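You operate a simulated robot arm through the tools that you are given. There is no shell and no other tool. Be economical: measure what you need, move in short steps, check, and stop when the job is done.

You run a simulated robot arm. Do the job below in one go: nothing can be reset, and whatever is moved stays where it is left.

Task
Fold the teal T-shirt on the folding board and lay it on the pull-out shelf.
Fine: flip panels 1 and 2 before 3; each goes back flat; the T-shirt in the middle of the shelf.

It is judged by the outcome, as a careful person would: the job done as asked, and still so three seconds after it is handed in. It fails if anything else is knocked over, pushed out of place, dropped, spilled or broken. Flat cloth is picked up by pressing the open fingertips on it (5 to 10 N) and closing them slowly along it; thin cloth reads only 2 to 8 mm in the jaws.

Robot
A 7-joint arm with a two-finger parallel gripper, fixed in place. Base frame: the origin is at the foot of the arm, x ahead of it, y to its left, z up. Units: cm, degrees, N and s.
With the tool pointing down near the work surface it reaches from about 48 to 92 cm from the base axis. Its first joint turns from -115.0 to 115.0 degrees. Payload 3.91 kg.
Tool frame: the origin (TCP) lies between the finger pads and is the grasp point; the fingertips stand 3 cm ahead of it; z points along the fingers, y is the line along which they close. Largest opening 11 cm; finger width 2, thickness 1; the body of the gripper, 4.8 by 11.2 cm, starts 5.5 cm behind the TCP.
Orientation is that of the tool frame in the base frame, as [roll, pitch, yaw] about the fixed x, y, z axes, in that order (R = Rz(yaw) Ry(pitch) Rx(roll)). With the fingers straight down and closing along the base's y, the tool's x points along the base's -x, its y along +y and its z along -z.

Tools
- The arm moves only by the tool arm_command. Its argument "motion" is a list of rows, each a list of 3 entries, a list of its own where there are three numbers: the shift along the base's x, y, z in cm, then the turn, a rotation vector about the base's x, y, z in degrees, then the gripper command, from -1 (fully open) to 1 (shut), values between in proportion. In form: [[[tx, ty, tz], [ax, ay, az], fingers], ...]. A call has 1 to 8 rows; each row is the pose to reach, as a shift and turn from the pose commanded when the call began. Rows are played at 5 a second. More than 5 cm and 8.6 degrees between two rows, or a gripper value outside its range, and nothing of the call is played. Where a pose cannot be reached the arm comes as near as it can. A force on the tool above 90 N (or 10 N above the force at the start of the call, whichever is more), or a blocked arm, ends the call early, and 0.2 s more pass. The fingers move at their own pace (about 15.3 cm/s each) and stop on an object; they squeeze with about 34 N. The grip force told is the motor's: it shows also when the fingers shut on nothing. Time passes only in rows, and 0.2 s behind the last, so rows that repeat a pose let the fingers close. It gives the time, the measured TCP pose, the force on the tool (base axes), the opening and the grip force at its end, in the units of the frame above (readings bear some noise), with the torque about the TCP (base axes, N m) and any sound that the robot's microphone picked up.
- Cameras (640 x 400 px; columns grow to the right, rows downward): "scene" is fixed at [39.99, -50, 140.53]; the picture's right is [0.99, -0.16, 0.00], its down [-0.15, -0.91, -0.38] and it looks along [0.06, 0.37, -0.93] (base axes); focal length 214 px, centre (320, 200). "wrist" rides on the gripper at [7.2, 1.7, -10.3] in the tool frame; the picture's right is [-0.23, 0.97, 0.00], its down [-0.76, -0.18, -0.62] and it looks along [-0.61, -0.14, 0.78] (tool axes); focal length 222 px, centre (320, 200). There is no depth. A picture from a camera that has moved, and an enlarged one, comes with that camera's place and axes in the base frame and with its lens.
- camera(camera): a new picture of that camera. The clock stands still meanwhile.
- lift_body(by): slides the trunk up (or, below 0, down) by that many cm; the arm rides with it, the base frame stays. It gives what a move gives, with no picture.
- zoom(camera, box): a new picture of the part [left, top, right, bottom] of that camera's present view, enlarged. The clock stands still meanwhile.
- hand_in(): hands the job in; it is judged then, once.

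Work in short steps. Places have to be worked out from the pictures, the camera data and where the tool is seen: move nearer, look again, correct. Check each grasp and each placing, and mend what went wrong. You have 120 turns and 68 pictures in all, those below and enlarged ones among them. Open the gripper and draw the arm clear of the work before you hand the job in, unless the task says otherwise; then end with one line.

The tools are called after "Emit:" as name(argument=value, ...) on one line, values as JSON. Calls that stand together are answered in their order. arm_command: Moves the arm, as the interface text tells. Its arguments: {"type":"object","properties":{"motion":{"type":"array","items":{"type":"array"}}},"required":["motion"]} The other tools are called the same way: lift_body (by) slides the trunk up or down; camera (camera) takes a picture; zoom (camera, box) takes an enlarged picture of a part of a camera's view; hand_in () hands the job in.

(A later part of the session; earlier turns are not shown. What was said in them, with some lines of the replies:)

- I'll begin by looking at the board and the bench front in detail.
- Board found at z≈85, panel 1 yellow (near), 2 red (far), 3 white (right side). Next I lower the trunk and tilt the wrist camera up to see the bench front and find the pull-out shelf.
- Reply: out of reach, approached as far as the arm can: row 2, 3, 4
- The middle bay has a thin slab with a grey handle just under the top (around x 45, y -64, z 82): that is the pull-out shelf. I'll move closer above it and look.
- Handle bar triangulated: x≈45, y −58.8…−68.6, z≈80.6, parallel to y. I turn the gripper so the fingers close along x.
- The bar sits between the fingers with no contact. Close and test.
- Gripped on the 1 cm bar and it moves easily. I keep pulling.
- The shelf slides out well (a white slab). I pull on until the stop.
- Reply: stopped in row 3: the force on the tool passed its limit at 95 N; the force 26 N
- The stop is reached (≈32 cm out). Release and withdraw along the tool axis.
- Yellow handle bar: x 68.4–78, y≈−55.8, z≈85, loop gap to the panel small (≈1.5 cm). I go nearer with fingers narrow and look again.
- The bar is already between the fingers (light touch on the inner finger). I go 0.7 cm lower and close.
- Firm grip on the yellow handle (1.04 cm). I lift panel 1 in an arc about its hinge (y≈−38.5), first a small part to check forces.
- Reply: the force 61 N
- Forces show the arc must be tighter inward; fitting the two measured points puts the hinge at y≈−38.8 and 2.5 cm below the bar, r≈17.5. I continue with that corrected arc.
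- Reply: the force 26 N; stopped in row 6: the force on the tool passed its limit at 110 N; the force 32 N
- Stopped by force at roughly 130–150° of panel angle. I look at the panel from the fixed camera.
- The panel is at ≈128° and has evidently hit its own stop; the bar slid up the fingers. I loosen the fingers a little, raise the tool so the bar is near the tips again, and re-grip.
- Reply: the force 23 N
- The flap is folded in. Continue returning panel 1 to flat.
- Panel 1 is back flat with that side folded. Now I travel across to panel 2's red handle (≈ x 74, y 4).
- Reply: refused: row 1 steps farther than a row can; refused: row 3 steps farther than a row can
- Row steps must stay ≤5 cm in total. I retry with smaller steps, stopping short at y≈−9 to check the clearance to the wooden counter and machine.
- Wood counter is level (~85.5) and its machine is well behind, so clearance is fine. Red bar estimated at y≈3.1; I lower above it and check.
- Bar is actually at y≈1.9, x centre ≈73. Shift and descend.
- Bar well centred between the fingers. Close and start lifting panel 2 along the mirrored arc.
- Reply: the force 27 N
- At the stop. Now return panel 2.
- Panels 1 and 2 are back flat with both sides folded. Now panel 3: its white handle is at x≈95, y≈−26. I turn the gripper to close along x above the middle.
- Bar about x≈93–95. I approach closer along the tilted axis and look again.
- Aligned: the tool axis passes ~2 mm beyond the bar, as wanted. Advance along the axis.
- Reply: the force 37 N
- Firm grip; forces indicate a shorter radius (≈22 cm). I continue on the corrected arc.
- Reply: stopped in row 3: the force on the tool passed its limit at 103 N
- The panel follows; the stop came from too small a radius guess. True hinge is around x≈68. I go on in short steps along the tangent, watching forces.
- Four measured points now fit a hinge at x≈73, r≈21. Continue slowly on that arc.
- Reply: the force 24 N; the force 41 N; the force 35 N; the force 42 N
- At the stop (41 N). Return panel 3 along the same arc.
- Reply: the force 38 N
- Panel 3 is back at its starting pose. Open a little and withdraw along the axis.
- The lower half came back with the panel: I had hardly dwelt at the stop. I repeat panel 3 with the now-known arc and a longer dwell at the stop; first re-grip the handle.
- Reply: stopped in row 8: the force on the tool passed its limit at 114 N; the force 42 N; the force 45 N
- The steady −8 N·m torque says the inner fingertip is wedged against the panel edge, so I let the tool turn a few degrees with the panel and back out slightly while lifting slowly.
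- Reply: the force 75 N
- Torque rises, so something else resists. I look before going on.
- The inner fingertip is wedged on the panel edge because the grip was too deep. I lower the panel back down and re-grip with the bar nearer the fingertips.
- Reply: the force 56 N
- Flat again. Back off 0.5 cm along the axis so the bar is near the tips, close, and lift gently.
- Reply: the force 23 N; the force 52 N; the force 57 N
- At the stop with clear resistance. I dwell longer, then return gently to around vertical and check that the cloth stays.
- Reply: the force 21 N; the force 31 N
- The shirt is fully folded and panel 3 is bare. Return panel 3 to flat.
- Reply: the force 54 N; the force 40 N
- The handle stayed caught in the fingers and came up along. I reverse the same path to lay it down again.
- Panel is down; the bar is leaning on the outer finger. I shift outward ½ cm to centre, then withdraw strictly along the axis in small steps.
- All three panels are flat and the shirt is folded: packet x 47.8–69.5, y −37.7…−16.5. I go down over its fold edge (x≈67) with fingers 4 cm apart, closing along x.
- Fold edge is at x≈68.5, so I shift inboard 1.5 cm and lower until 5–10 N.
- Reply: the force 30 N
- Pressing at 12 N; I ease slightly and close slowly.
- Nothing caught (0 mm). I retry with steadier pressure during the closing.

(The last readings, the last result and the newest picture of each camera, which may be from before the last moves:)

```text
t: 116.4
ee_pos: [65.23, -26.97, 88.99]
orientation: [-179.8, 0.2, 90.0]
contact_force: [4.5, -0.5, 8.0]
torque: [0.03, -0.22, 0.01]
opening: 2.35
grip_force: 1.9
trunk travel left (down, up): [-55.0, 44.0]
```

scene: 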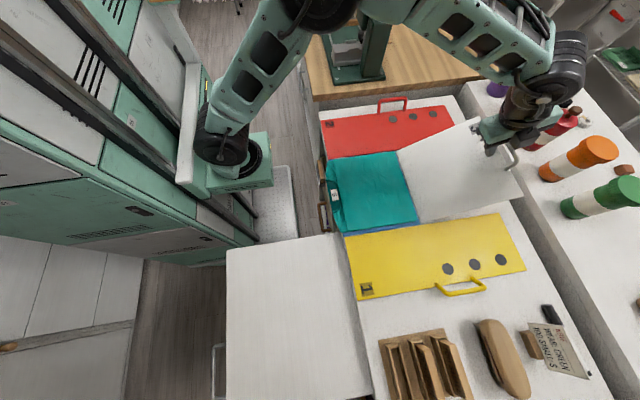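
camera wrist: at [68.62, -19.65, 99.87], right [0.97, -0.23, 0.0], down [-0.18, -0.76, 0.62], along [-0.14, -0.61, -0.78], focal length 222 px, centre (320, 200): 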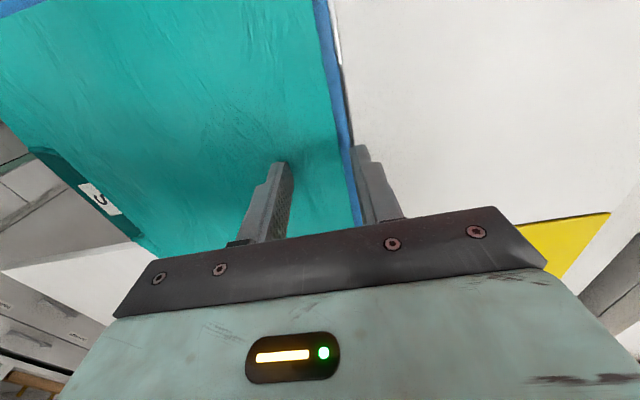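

Emit:
arm_command(motion=[[[0, 0, 0], [0, 0, 0], 0.64], [[0, 0, 0], [0, 0, 0], 0.68], [[0, 0, 0], [0, 0, 0], 0.72], [[0, 0, 0], [0, 0, 0], 0.76], [[0, 0, 0], [0, 0, 0], 0.8], [[0, 0, 0], [0, 0, 0], 0.84], [[0, 0, 0], [0, 0, 0], 0.88], [[0, 0, 0], [0, 0, 0], 0.92]])

Emit:
arm_command(motion=[[[0, 0, 0], [0, 0, 0], 0.96], [[0, 0, 0], [0, 0, 0], 1], [[0, 0, 0], [0, 0, 0], 1], [[0, 0, 0], [0, 0, 0], 1]])

```text
t: 118.2
ee_pos: [65.24, -26.86, 89.03]
orientation: [-179.8, 0.0, 90.0]
contact_force: [3.8, 0.6, 12.6]
torque: [0.06, -0.2, 0.0]
opening: 0.79
grip_force: 3.7
trunk travel left (down, up): [-55.0, 44.0]
```

```text
t: 119.2
ee_pos: [65.3, -26.96, 89.01]
orientation: [-179.8, 0.0, 90.0]
contact_force: [-1.5, 0.9, 14.3]
torque: [0.06, 0.04, -0.02]
opening: 0.0
grip_force: 34.3
trunk travel left (down, up): [-55.0, 44.0]
```

Emit:
zoom(camera="wrist", box=[200, 60, 460, 230])

```text
2.35 times, centred on (330, 145) of wrist
camera zoom: at [67.01, -19.67, 99.36], right [0.97, -0.23, 0.0], down [-0.18, -0.76, 0.62], along [-0.14, -0.61, -0.78], focal length 523 px, centre (296, 329)
```

zoom: 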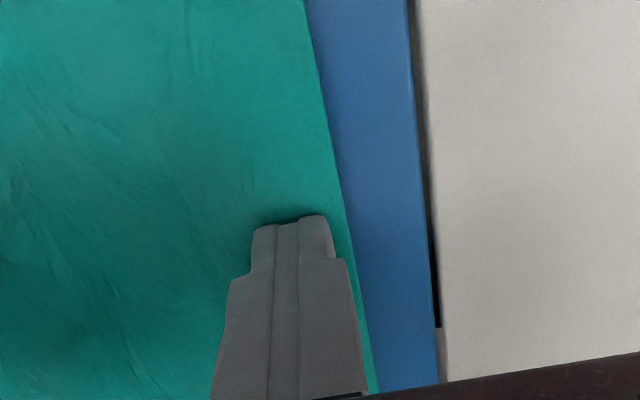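

The whole packet slid ~1.7 cm inward (edge now x≈66.8) and the outer finger ran off its edge. I retry further inside, at x≈62.5, with both fingertips well on the cloth.

Emit:
arm_command(motion=[[[0, 0, 1.5], [0, 0, 0], 0.6], [[-1.4, 0, 1.5], [0, 0, 0], 0.3], [[-2.8, 0, 1.0], [0, 0, 0], 0.3], [[-2.8, 0, 0.2], [0, 0, 0], 0.3], [[-2.8, 0, 0.02], [0, 0, 0], 0.3], [[-2.8, 0, 0.02], [0, 0, 0], 0.3]])

```text
t: 120.6
ee_pos: [62.54, -27.04, 89.06]
orientation: [-179.8, 0.1, 90.0]
contact_force: [-0.8, 0.6, 1.6]
torque: [0.03, -0.03, -0.01]
opening: 3.82
grip_force: 0.0
trunk travel left (down, up): [-55.0, 44.0]
```

Emit:
arm_command(motion=[[[0, 0, -0.12], [0, 0, 0], 0.3], [[0, 0, -0.15], [0, 0, 0], 0.33], [[0, 0, -0.15], [0, 0, 0], 0.36], [[0, 0, -0.15], [0, 0, 0], 0.4], [[0, 0, -0.15], [0, 0, 0], 0.44], [[0, 0, -0.15], [0, 0, 0], 0.48]])

```text
t: 122.0
ee_pos: [62.44, -27.02, 88.94]
orientation: [-180.0, 0.1, 90.0]
contact_force: [1.3, 1.8, 26.1]
torque: [0.07, -0.07, 0.01]
opening: 3.54
grip_force: 6.5
trunk travel left (down, up): [-55.0, 44.0]
```

26 N is too much; ease to about 8 N and close slowly.

Emit:
arm_command(motion=[[[0, 0, 0.12], [0, 0, 0], 0.48], [[0, 0, 0.12], [0, 0, 0], 0.52], [[0, 0, 0.12], [0, 0, 0], 0.56], [[0, 0, 0.12], [0, 0, 0], 0.6], [[0, 0, 0.12], [0, 0, 0], 0.64]])

```text
t: 123.2
ee_pos: [62.47, -26.9, 89.06]
orientation: [-179.8, 0.0, 90.0]
contact_force: [7.1, 1.0, 15.2]
torque: [0.04, -0.33, 0.01]
opening: 2.49
grip_force: 4.6
trunk travel left (down, up): [-55.0, 44.0]
```

Emit:
arm_command(motion=[[[0, 0, 0.07], [0, 0, 0], 0.66], [[0, 0, 0.07], [0, 0, 0], 0.69], [[0, 0, 0.07], [0, 0, 0], 0.72], [[0, 0, 0.07], [0, 0, 0], 0.75], [[0, 0, 0.07], [0, 0, 0], 0.78], [[0, 0, 0.07], [0, 0, 0], 0.81]])

```text
t: 124.6
ee_pos: [62.41, -26.93, 88.92]
orientation: [-179.7, 0.2, 90.0]
contact_force: [1.5, 0.7, 1.0]
torque: [0.0, -0.04, -0.01]
opening: 1.14
grip_force: 0.9
trunk travel left (down, up): [-55.0, 44.0]
```

Emit:
arm_command(motion=[[[0, 0, -0.1], [0, 0, 0], 0.81], [[0, 0, -0.12], [0, 0, 0], 0.84], [[0, 0, -0.12], [0, 0, 0], 0.87], [[0, 0, -0.12], [0, 0, 0], 0.9]])

```text
t: 125.6
ee_pos: [62.58, -26.94, 88.94]
orientation: [-179.9, 0.0, 90.0]
contact_force: [2.5, 0.5, 14.9]
torque: [0.05, -0.07, -0.02]
opening: 0.84
grip_force: 3.7
trunk travel left (down, up): [-55.0, 44.0]
```

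Emit:
arm_command(motion=[[[0, 0, 0.05], [0, 0, 0], 0.94], [[0, 0, 0.05], [0, 0, 0], 1], [[0, 0, 0.05], [0, 0, 0], 1], [[0, 0, 0.05], [0, 0, 0], 1]])

```text
t: 126.6
ee_pos: [62.52, -26.92, 88.96]
orientation: [-179.7, 0.1, 90.0]
contact_force: [2.3, 2.0, 11.4]
torque: [0.05, -0.08, -0.01]
opening: 0.0
grip_force: 33.6
trunk travel left (down, up): [-55.0, 44.0]
```

Still 0 mm. I raise and look at the packet's state.

Emit:
arm_command(motion=[[[0, 0, 3], [0, 0, 0], 0.5], [[3, 0, 7], [0, 0, 0], 0.3], [[6, 0, 10], [0, 0, 0], 0.3]])

Emit:
zoom(camera="scene", box=[310, 130, 440, 250])

```text
t: 127.4
ee_pos: [68.64, -27.16, 99.05]
orientation: [-179.8, 0.2, 90.1]
contact_force: [-0.2, -0.7, -0.4]
torque: [0.0, 0.01, 0.01]
opening: 3.86
grip_force: 0.0
trunk travel left (down, up): [-55.0, 44.0]
```

```text
3.33 times, centred on (375, 190) of scene
camera zoom: at [39.99, -50.0, 140.53], right [0.99, -0.16, 0.0], down [-0.15, -0.91, -0.38], along [0.06, 0.37, -0.93], focal length 715 px, centre (137, 233)
```

zoom: 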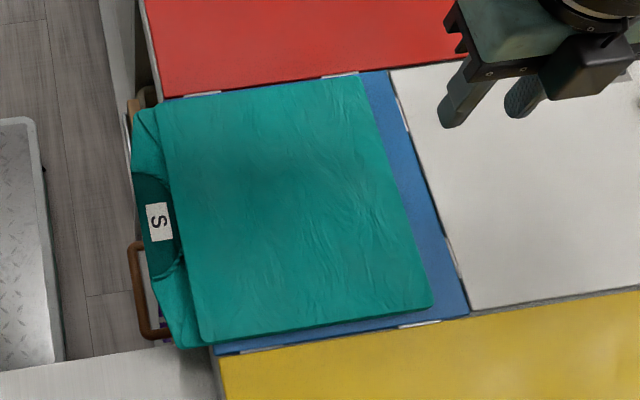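

The packet behaves as a stiff slab and its collar side now overhangs slightly. One more careful pinch, now at the packet's centre (56.5, −27), keeping the pressure within 5–10 N throughout.

Emit:
arm_command(motion=[[[-4, 0, -2], [0, 0, 0], 0.2], [[-8, 0, -4.5], [0, 0, 0], 0.2], [[-12.1, 0.1, -6.5], [0, 0, 0], 0.2], [[-12.1, 0.1, -9.3], [0, 0, 0], 0.2], [[-12.1, 0.1, -9.9], [0, 0, 0], 0.2], [[-12.1, 0.1, -10.05], [0, 0, 0], 0.2], [[-12.1, 0.1, -10.05], [0, 0, 0], 0.2]])

```text
t: 129.0
ee_pos: [56.48, -26.85, 89.01]
orientation: [-179.8, 0.1, 89.9]
contact_force: [-0.7, -0.7, 4.7]
torque: [0.02, -0.11, 0.04]
opening: 4.4
grip_force: 0.0
trunk travel left (down, up): [-55.0, 44.0]
```

Emit:
arm_command(motion=[[[0, 0, -0.04], [0, 0, 0], 0.2], [[0, 0, -0.04], [0, 0, 0], 0.24], [[0, 0, -0.04], [0, 0, 0], 0.28], [[0, 0, -0.04], [0, 0, 0], 0.32]])

```text
t: 130.0
ee_pos: [56.5, -26.83, 89.0]
orientation: [-180.0, 0.1, 90.0]
contact_force: [5.7, 0.9, 13.9]
torque: [0.07, -0.31, -0.02]
opening: 4.02
grip_force: 2.7
trunk travel left (down, up): [-55.0, 44.0]
```

Emit:
arm_command(motion=[[[0, 0, 0.05], [0, 0, 0], 0.36], [[0, 0, 0.05], [0, 0, 0], 0.4], [[0, 0, 0.05], [0, 0, 0], 0.44], [[0, 0, 0.05], [0, 0, 0], 0.48]])

```text
t: 131.0
ee_pos: [56.46, -26.81, 88.99]
orientation: [-179.8, 0.1, 90.0]
contact_force: [3.8, 0.3, 10.5]
torque: [0.04, -0.3, 0.01]
opening: 3.08
grip_force: 1.9
trunk travel left (down, up): [-55.0, 44.0]
```

Emit:
arm_command(motion=[[[0, 0, 0.02], [0, 0, 0], 0.52], [[0, 0, 0.02], [0, 0, 0], 0.56], [[0, 0, 0.02], [0, 0, 0], 0.6], [[0, 0, 0.02], [0, 0, 0], 0.64]])

```text
t: 132.0
ee_pos: [56.43, -26.83, 89.0]
orientation: [-179.8, 0.2, 89.9]
contact_force: [5.8, 1.4, 10.0]
torque: [0.04, -0.26, -0.01]
opening: 2.23
grip_force: 2.8
trunk travel left (down, up): [-55.0, 44.0]
```

Emit:
arm_command(motion=[[[0, 0, 0.01], [0, 0, 0], 0.68], [[0, 0, 0.01], [0, 0, 0], 0.72], [[0, 0, 0.01], [0, 0, 0], 0.76], [[0, 0, 0.01], [0, 0, 0], 0.8]])

```text
t: 133.0
ee_pos: [56.41, -26.79, 89.01]
orientation: [-179.8, 0.1, 90.1]
contact_force: [4.5, 0.5, 11.6]
torque: [0.06, -0.18, 0.04]
opening: 1.36
grip_force: 2.5
trunk travel left (down, up): [-55.0, 44.0]
```

Emit:
arm_command(motion=[[[0, 0, 0.02], [0, 0, 0], 0.84], [[0, 0, 0.02], [0, 0, 0], 0.88], [[0, 0, 0.02], [0, 0, 0], 0.92], [[0, 0, 0.02], [0, 0, 0], 0.96], [[0, 0, 0.02], [0, 0, 0], 1], [[0, 0, 0.02], [0, 0, 0], 1]])

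```text
t: 134.4
ee_pos: [56.46, -26.85, 88.79]
orientation: [-179.8, 0.0, 90.0]
contact_force: [3.7, 0.3, 10.9]
torque: [0.07, -0.11, 0.02]
opening: 0.0
grip_force: 34.5
trunk travel left (down, up): [-55.0, 44.0]
```

Pinching does not work on this packet, but it slides as one piece. I'll slide it by pushing on its edge with the widely opened fingers: first toward −y, level with the shelf. I set the fingers down just behind its +y edge.

Emit:
arm_command(motion=[[[0, 0, 3], [0, 0, 0], 0.2], [[0, 3.5, 6], [0, 0, 0], -0.6], [[0, 8, 6], [0, 0, 0], -1], [[0, 12.8, 6], [0, 0, 0], -1], [[0, 13.8, 3], [0, 0, 0], -1], [[0, 13.8, 0.2], [0, 0, 0], -1], [[0, 13.8, -0.6], [0, 0, 0], -1], [[0, 13.8, -0.6], [0, 0, 0], -1]])

```text
t: 136.2
ee_pos: [56.32, -12.98, 88.34]
orientation: [-179.8, 0.1, 90.0]
contact_force: [0.9, 0.2, -0.1]
torque: [-0.03, 0.0, 0.01]
opening: 11.02
grip_force: 0.0
trunk travel left (down, up): [-55.0, 44.0]
```

Emit:
arm_command(motion=[[[0, 0, -0.25], [0, 0, 0], -1], [[0, 0, -0.5], [0, 0, 0], -1], [[0, 0, -0.5], [0, 0, 0], -1]])

```text
t: 137.0
ee_pos: [56.38, -13.04, 87.93]
orientation: [-179.8, 0.2, 90.0]
contact_force: [-0.4, -0.5, -0.2]
torque: [-0.01, 0.03, 0.0]
opening: 11.01
grip_force: 0.1
trunk travel left (down, up): [-55.0, 44.0]
```

Emit:
arm_command(motion=[[[0, 0, -0.2], [0, 0, 0], -1], [[0, 0, -0.4], [0, 0, 0], -1], [[0, 0, -0.4], [0, 0, 0], -1]])

```text
t: 137.8
ee_pos: [56.43, -13.14, 87.74]
orientation: [-180.0, 0.1, 90.1]
contact_force: [3.1, -0.6, 38.2]
torque: [0.02, 1.96, -0.02]
opening: 10.93
grip_force: 0.1
trunk travel left (down, up): [-55.0, 44.0]
```

Board surface is at z≈84.8, packet ~1.2 cm thick. Raise 3 mm and push toward −y, in a first short stroke.

Emit:
arm_command(motion=[[[0, 0, 0.36], [0, 0, 0], -1], [[0, -1.5, 0.36], [0, 0, 0], -1], [[0, -3, 0.36], [0, 0, 0], -1], [[0, -4.5, 0.36], [0, 0, 0], -1], [[0, -6, 0.36], [0, 0, 0], -1], [[0, -7, 0.36], [0, 0, 0], -1], [[0, -8, 0.36], [0, 0, 0], -1]])

Emit:
zoom(camera="scene", box=[310, 120, 470, 260])

```text
t: 139.4
ee_pos: [56.5, -21.17, 87.82]
orientation: [-179.8, 0.2, 89.9]
contact_force: [-0.1, -0.9, 0.0]
torque: [0.03, 0.02, 0.0]
opening: 10.99
grip_force: 0.1
trunk travel left (down, up): [-55.0, 44.0]
```

```text
2.86 times, centred on (390, 190) of scene
camera zoom: at [39.99, -50.0, 140.53], right [0.99, -0.16, 0.0], down [-0.15, -0.91, -0.38], along [0.06, 0.37, -0.93], focal length 613 px, centre (120, 229)
```

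zoom: 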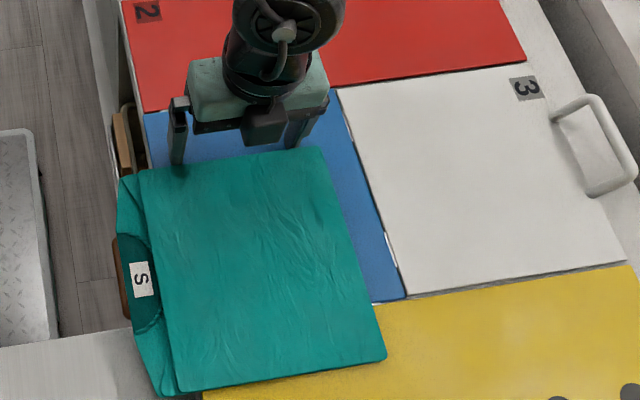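

It slides as one piece with almost no force. Push on to centre y≈−50 (still clear of the wooden holder).

Emit:
arm_command(motion=[[[0, -1.5, 0.05], [0, 0, 0], -1], [[0, -3, 0.05], [0, 0, 0], -1], [[0, -4.5, 0.05], [0, 0, 0], -1], [[0, -6, 0.05], [0, 0, 0], -1], [[0, -7.5, 0.05], [0, 0, 0], -1], [[0, -9, 0.05], [0, 0, 0], -1], [[0, -10.5, 0.05], [0, 0, 0], -1], [[0, -12, 0.05], [0, 0, 0], -1]])

Emit:
arm_command(motion=[[[0, -1.3, 0], [0, 0, 0], -1], [[0, -2.6, 0], [0, 0, 0], -1], [[0, -3.8, 0], [0, 0, 0], -1], [[0, -5, 0], [0, 0, 0], -1], [[0, -5, 0], [0, 0, 0], -1]])

Emit:
zoom(camera="scene", box=[220, 180, 480, 400])

```text
t: 141.2
ee_pos: [56.36, -33.11, 87.98]
orientation: [-179.8, 0.1, 89.8]
contact_force: [-0.2, 1.1, 0.9]
torque: [0.01, 0.05, -0.05]
opening: 11.0
grip_force: 0.0
trunk travel left (down, up): [-55.0, 44.0]
```

```text
t: 142.4
ee_pos: [56.4, -37.9, 87.91]
orientation: [-179.8, 0.0, 90.0]
contact_force: [0.3, -0.4, 0.5]
torque: [0.01, 0.05, -0.04]
opening: 10.98
grip_force: 0.0
trunk travel left (down, up): [-55.0, 44.0]
```

```text
1.82 times, centred on (350, 290) of scene
camera zoom: at [39.99, -50.0, 140.53], right [0.99, -0.16, 0.0], down [-0.15, -0.91, -0.38], along [0.06, 0.37, -0.93], focal length 390 px, centre (266, 36)
```

zoom: 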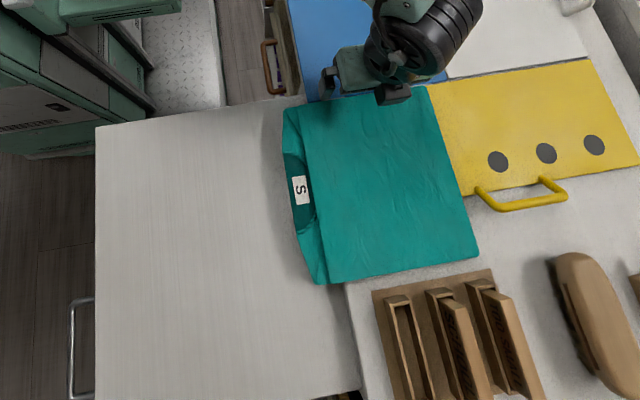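

Packet now centred at y≈−50.5, trailing edge x≈65; shelf spans x 16–47, y −73…−37. I raise, turn the gripper 90° and go behind the trailing edge to push toward −x.

Emit:
arm_command(motion=[[[0, 1, 1], [0, 0, 0], -1], [[0, 1, 5], [0, 0, 0], -0.5], [[1, -1, 9], [0, 0, 8.4], 0.09], [[3, -3, 10], [0, 0, 16.8], 0.09], [[5, -5, 10], [0, 0, 25.2], 0.09], [[7, -7, 10], [0, 0, 33.6], 0.09], [[9, -9, 10], [0, 0, 42], 0.09], [[10.7, -11.1, 10], [0, 0, 50.4], 0.09]])

Emit:
arm_command(motion=[[[0, 0, 0], [0, 0, 8.4], 0.09], [[0, 0, 0], [0, 0, 16.8], 0.09], [[0, 0, 0], [0, 0, 25.2], 0.09], [[0, 0, 0], [0, 0, 33.6], 0.09], [[0, 0, 0], [0, 0, 39.6], 0.09], [[0, 0, -4], [0, 0, 39.6], 0.09], [[0, 0, -6.5], [0, 0, 39.6], 0.09]])

Emit:
camera(camera="wrist")

```text
t: 144.2
ee_pos: [67.09, -49.24, 97.77]
orientation: [-179.8, 0.1, 140.5]
contact_force: [-0.3, 0.7, 0.5]
torque: [-0.02, -0.05, 0.02]
opening: 5.03
grip_force: 0.1
trunk travel left (down, up): [-55.0, 44.0]
```

```text
t: 145.8
ee_pos: [67.17, -49.13, 91.41]
orientation: [-179.8, 0.1, -179.9]
contact_force: [-0.2, 0.1, 0.0]
torque: [-0.01, -0.02, 0.01]
opening: 4.99
grip_force: 0.0
trunk travel left (down, up): [-55.0, 44.0]
```

```text
3 pictures are left
camera wrist: at [59.95, -47.37, 101.74], right [0.23, 0.97, 0.0], down [0.76, -0.18, 0.63], along [0.61, -0.14, -0.78], focal length 222 px, centre (320, 200)
```

wrist: 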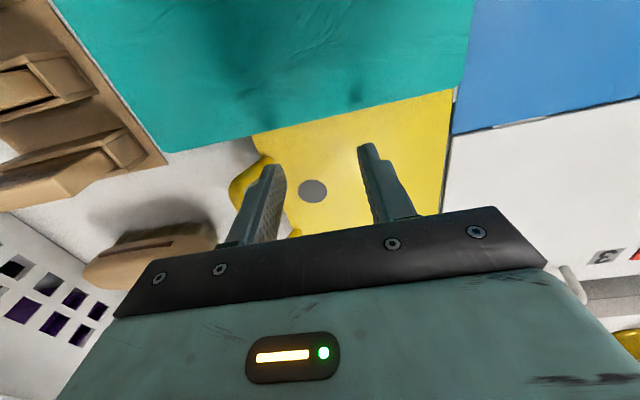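

Clear of the handle leg, cloth edge at x≈65.5. Lower and push toward −x.

Emit:
arm_command(motion=[[[0, 0, -2], [0, 0, 0], 0.09], [[0, 0, -3.3], [0, 0, 0], 0.09], [[-1.5, 0, -3.3], [0, 0, 0], 0.09], [[-3, 0, -3.3], [0, 0, 0], 0.09], [[-4.5, 0, -3.3], [0, 0, 0], 0.09], [[-6, 0, -3.3], [0, 0, 0], 0.09], [[-7.5, 0, -3.3], [0, 0, 0], 0.09], [[-9, 0, -3.3], [0, 0, 0], 0.09]])

Emit:
arm_command(motion=[[[-1.5, 0, 0], [0, 0, 0], 0.09], [[-3, 0, 0], [0, 0, 0], 0.09], [[-4.5, 0, 0], [0, 0, 0], 0.09], [[-6, 0, 0], [0, 0, 0], 0.09], [[-7.5, 0, 0], [0, 0, 0], 0.09], [[-8.5, 0, 0], [0, 0, 0], 0.09]])

Emit:
zoom(camera="scene", box=[200, 200, 460, 400])

```text
t: 147.6
ee_pos: [58.19, -49.17, 88.18]
orientation: [-179.8, 0.0, -180.0]
contact_force: [0.4, 0.3, -0.1]
torque: [0.0, 0.02, 0.02]
opening: 5.02
grip_force: 0.1
trunk travel left (down, up): [-55.0, 44.0]
```

```text
t: 149.0
ee_pos: [49.51, -49.17, 88.17]
orientation: [-179.8, 0.1, -180.0]
contact_force: [-0.3, 0.0, 0.8]
torque: [-0.03, 0.0, 0.01]
opening: 4.98
grip_force: 0.0
trunk travel left (down, up): [-55.0, 44.0]
```

```text
2.00 times, centred on (330, 300) of scene
camera zoom: at [39.99, -50.0, 140.53], right [0.99, -0.16, 0.0], down [-0.15, -0.91, -0.38], along [0.06, 0.37, -0.93], focal length 429 px, centre (300, 0)
```

zoom: 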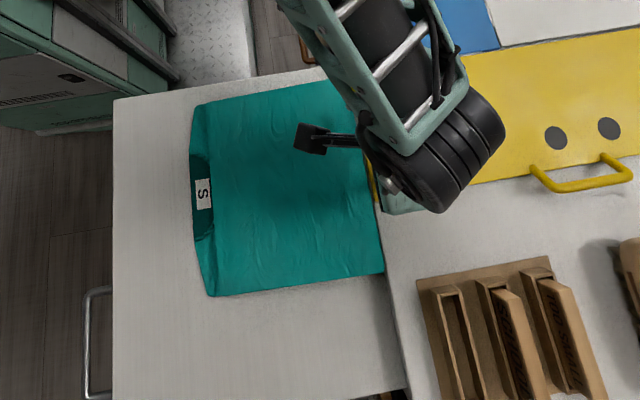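

Excellent: the packet lies mostly on the shelf, centred ≈(37.4, −50.4); target (31.7, −55). I push the last bit past the table edge, then will press on it and drag it to the middle.

Emit:
arm_command(motion=[[[-1, 0, 0], [0, 0, 0], 0.09], [[-2, 0, 0], [0, 0, 0], 0.09], [[-3, 0, -0.1], [0, 0, 0], 0.09], [[-4, 0, -0.4], [0, 0, 0], 0.09], [[-4, 0, -0.4], [0, 0, 0], 0.09]])

```text
t: 150.2
ee_pos: [45.53, -49.13, 87.74]
orientation: [-179.8, 0.1, 179.9]
contact_force: [-0.1, -0.5, -0.7]
torque: [0.01, -0.02, -0.02]
opening: 5.03
grip_force: 0.1
trunk travel left (down, up): [-55.0, 44.0]
```

Emit:
arm_command(motion=[[[-0.4, 0, -0.8], [0, 0, 0], 0.09], [[-0.4, 0, -1.6], [0, 0, 0], 0.09], [[-0.4, 0, -2.1], [0, 0, 0], 0.09], [[-0.4, 0, -2.1], [0, 0, 0], 0.09]])

```text
t: 151.2
ee_pos: [45.18, -49.18, 85.59]
orientation: [-179.9, 0.1, 179.9]
contact_force: [0.5, 0.1, -0.1]
torque: [0.02, -0.02, -0.02]
opening: 5.02
grip_force: 0.0
trunk travel left (down, up): [-55.0, 44.0]
```

Emit:
arm_command(motion=[[[0, 0, -0.3], [0, 0, 0], 0.09], [[0, 0, -0.6], [0, 0, 0], 0.09], [[0, 0, -0.6], [0, 0, 0], 0.09]])

```text
t: 152.0
ee_pos: [45.24, -49.25, 85.42]
orientation: [-179.6, 0.4, 180.0]
contact_force: [-1.8, 1.2, 53.2]
torque: [1.55, 0.16, 0.03]
opening: 5.11
grip_force: 0.5
trunk travel left (down, up): [-55.0, 44.0]
```

Only the +y finger met cloth here (top z≈82.4). I go over the packet's middle with the fingers 8 cm apart, to press and drag it.

Emit:
arm_command(motion=[[[0, 0, 1.5], [0, 0, 0], 0.09], [[-2, 0, 3.5], [0, 0, 0], -0.2], [[-5, -0.5, 3.5], [0, 0, 0], -0.45], [[-8, -1.3, 3], [0, 0, 0], -0.45], [[-8, -1.3, 1.3], [0, 0, 0], -0.45], [[-8, -1.3, 0.7], [0, 0, 0], -0.45], [[-8, -1.3, 0.7], [0, 0, 0], -0.45]])

```text
t: 153.6
ee_pos: [37.21, -50.42, 85.79]
orientation: [-179.8, 0.1, -180.0]
contact_force: [-0.5, -0.9, -0.4]
torque: [-0.02, -0.01, -0.01]
opening: 7.97
grip_force: 0.1
trunk travel left (down, up): [-55.0, 44.0]
```

Emit:
arm_command(motion=[[[0, 0, -0.2], [0, 0, 0], -0.45], [[0, 0, -0.4], [0, 0, 0], -0.45], [[0, 0, -0.5], [0, 0, 0], -0.45], [[0, 0, -0.5], [0, 0, 0], -0.45]])

```text
t: 154.6
ee_pos: [37.29, -50.54, 85.51]
orientation: [-179.6, 0.2, -179.9]
contact_force: [1.2, 0.1, 34.1]
torque: [1.49, -0.01, -0.05]
opening: 7.99
grip_force: 0.8
trunk travel left (down, up): [-55.0, 44.0]
```

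Emit:
arm_command(motion=[[[0, 0, 0.9], [0, 0, 0], -0.45], [[0, -3.8, 0.9], [0, 0, 0], -0.45], [[0, -3.8, 0.2], [0, 0, 0], -0.45], [[0, -3.8, -0.05], [0, 0, 0], -0.45], [[0, -3.8, -0.05], [0, 0, 0], -0.45]])

```text
t: 155.8
ee_pos: [37.16, -54.16, 85.36]
orientation: [-179.7, 0.2, -180.0]
contact_force: [0.1, 1.5, 32.5]
torque: [1.49, 0.01, 0.02]
opening: 8.08
grip_force: 0.7
trunk travel left (down, up): [-55.0, 44.0]
```

The +y finger now presses near the packet's centre (32 N). I ease it and drag toward (−x, −y).

Emit:
arm_command(motion=[[[0, 0, 0.08], [0, 0, 0], -0.45], [[-0.8, -0.6, 0.06], [0, 0, 0], -0.45], [[-1.6, -1.2, 0.04], [0, 0, 0], -0.45], [[-2.4, -1.8, 0.02], [0, 0, 0], -0.45], [[-3.2, -2.4, 0], [0, 0, 0], -0.45]])

Emit:
zoom(camera="scene", box=[200, 200, 460, 400])

```text
t: 157.0
ee_pos: [34.28, -56.56, 85.4]
orientation: [-179.7, 0.2, 180.0]
contact_force: [20.6, 13.6, 57.0]
torque: [3.02, -0.54, -1.04]
opening: 8.58
grip_force: 6.1
trunk travel left (down, up): [-55.0, 44.0]
```

```text
2.00 times, centred on (330, 300) of scene
camera zoom: at [39.99, -50.0, 140.53], right [0.99, -0.16, 0.0], down [-0.15, -0.91, -0.38], along [0.06, 0.37, -0.93], focal length 429 px, centre (300, 0)
```

zoom: 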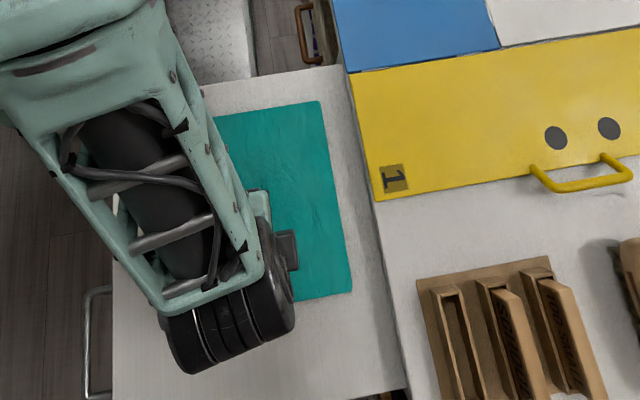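

The drag works: the packet is now at about (32.9, −52.3); the shelf centre is (32.1, −55). I drag it another bit, mostly in −y, with less pressure.

Emit:
arm_command(motion=[[[0, 0, 0.15], [0, 0, 0], -0.45], [[-0.2, -0.7, 0.15], [0, 0, 0], -0.45], [[-0.4, -1.4, 0.13], [0, 0, 0], -0.45], [[-0.6, -2.1, 0.11], [0, 0, 0], -0.45], [[-0.8, -2.8, 0.1], [0, 0, 0], -0.45], [[-0.8, -3.0, 0.1], [0, 0, 0], -0.45]])

```text
t: 158.4
ee_pos: [33.15, -59.5, 85.39]
orientation: [-179.8, 0.1, -179.9]
contact_force: [1.4, 19.0, 40.3]
torque: [1.98, 0.0, -0.22]
opening: 8.67
grip_force: 7.5
trunk travel left (down, up): [-55.0, 44.0]
```

Moved 2.9 cm in −y. Lift off straight and draw the arm clear up and away from the bench.

Emit:
arm_command(motion=[[[0, 0.1, 0.6], [0, 0, 0], -0.57], [[0, 0.1, 3], [0, 0, 0], -0.57], [[0, 0.1, 7.5], [0, 0, 0], -0.5], [[0, 0.1, 12], [0, 0, 0], -0.5], [[0, 2, 16], [0, 0, 0], -0.5], [[0, 6, 18], [0, 0, 0], -0.5], [[0, 10.5, 19], [0, 0, 0], -0.5]])

Emit:
lift_body(by=20)

Emit:
arm_command(motion=[[[0, 4.5, 0], [0, 0, 0], -0.5], [[0, 9, 0], [0, 0, 0], -0.5], [[2, 13, 0], [0, 0, 0], -0.5], [[5, 16.5, 0], [0, 0, 0], -0.5], [[8, 20, 0], [0, 0, 0], -0.5], [[11, 23.5, 0], [0, 0, 0], -0.5], [[14, 27, 0], [0, 0, 0], -0.5], [[17, 30, 0], [0, 0, 0], -0.5]])

```text
t: 160.0
ee_pos: [33.19, -49.09, 104.34]
orientation: [-179.9, 0.1, 179.9]
contact_force: [0.5, 0.1, 0.0]
torque: [0.04, 0.02, -0.03]
opening: 8.27
grip_force: 0.1
trunk travel left (down, up): [-55.0, 44.0]
```

```text
t: 162.2
ee_pos: [33.15, -49.09, 124.28]
orientation: [-179.8, 0.1, -180.0]
contact_force: [0.3, 0.1, -0.4]
torque: [0.01, -0.01, 0.01]
opening: 8.25
grip_force: 0.0
trunk travel left (down, up): [-75.0, 24.0]
```

```text
t: 164.0
ee_pos: [50.31, -19.19, 124.46]
orientation: [-179.8, 0.1, 179.9]
contact_force: [-0.7, -0.3, -0.5]
torque: [-0.02, -0.01, 0.04]
opening: 8.24
grip_force: 0.1
trunk travel left (down, up): [-75.0, 24.0]
5 turns are left
```

The arm is clear; the last picture is for the final check.

Emit:
camera(camera="scene")

```text
0 pictures are left
4 turns are left
```

scene: 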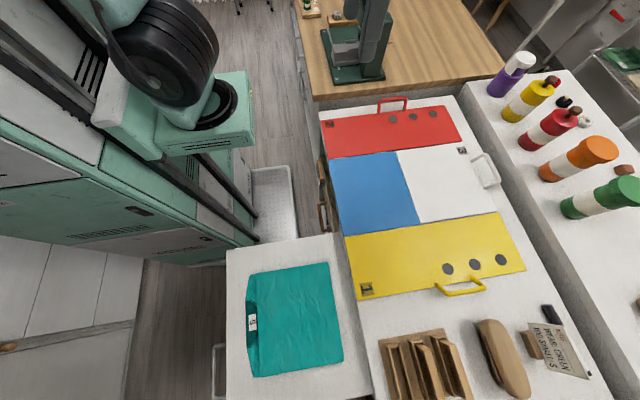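

The folded T-shirt lies flat at about (32.7, −55.8), within 1 cm of the shelf's centre. All three panels are flat, nothing else has moved, and the arm is clear, so I hand in.

Emit:
hand_in()

```text
The job is handed in.
```

The teal T-shirt is folded and lies flat in the middle of the pulled-out shelf. Panels 1 and 2 were flipped before 3; panel 3 needed a second flip because the first did not hold the fold. All three are back flat. The gripper could not pinch the folded shirt, so I slid it across the board and onto the shelf.
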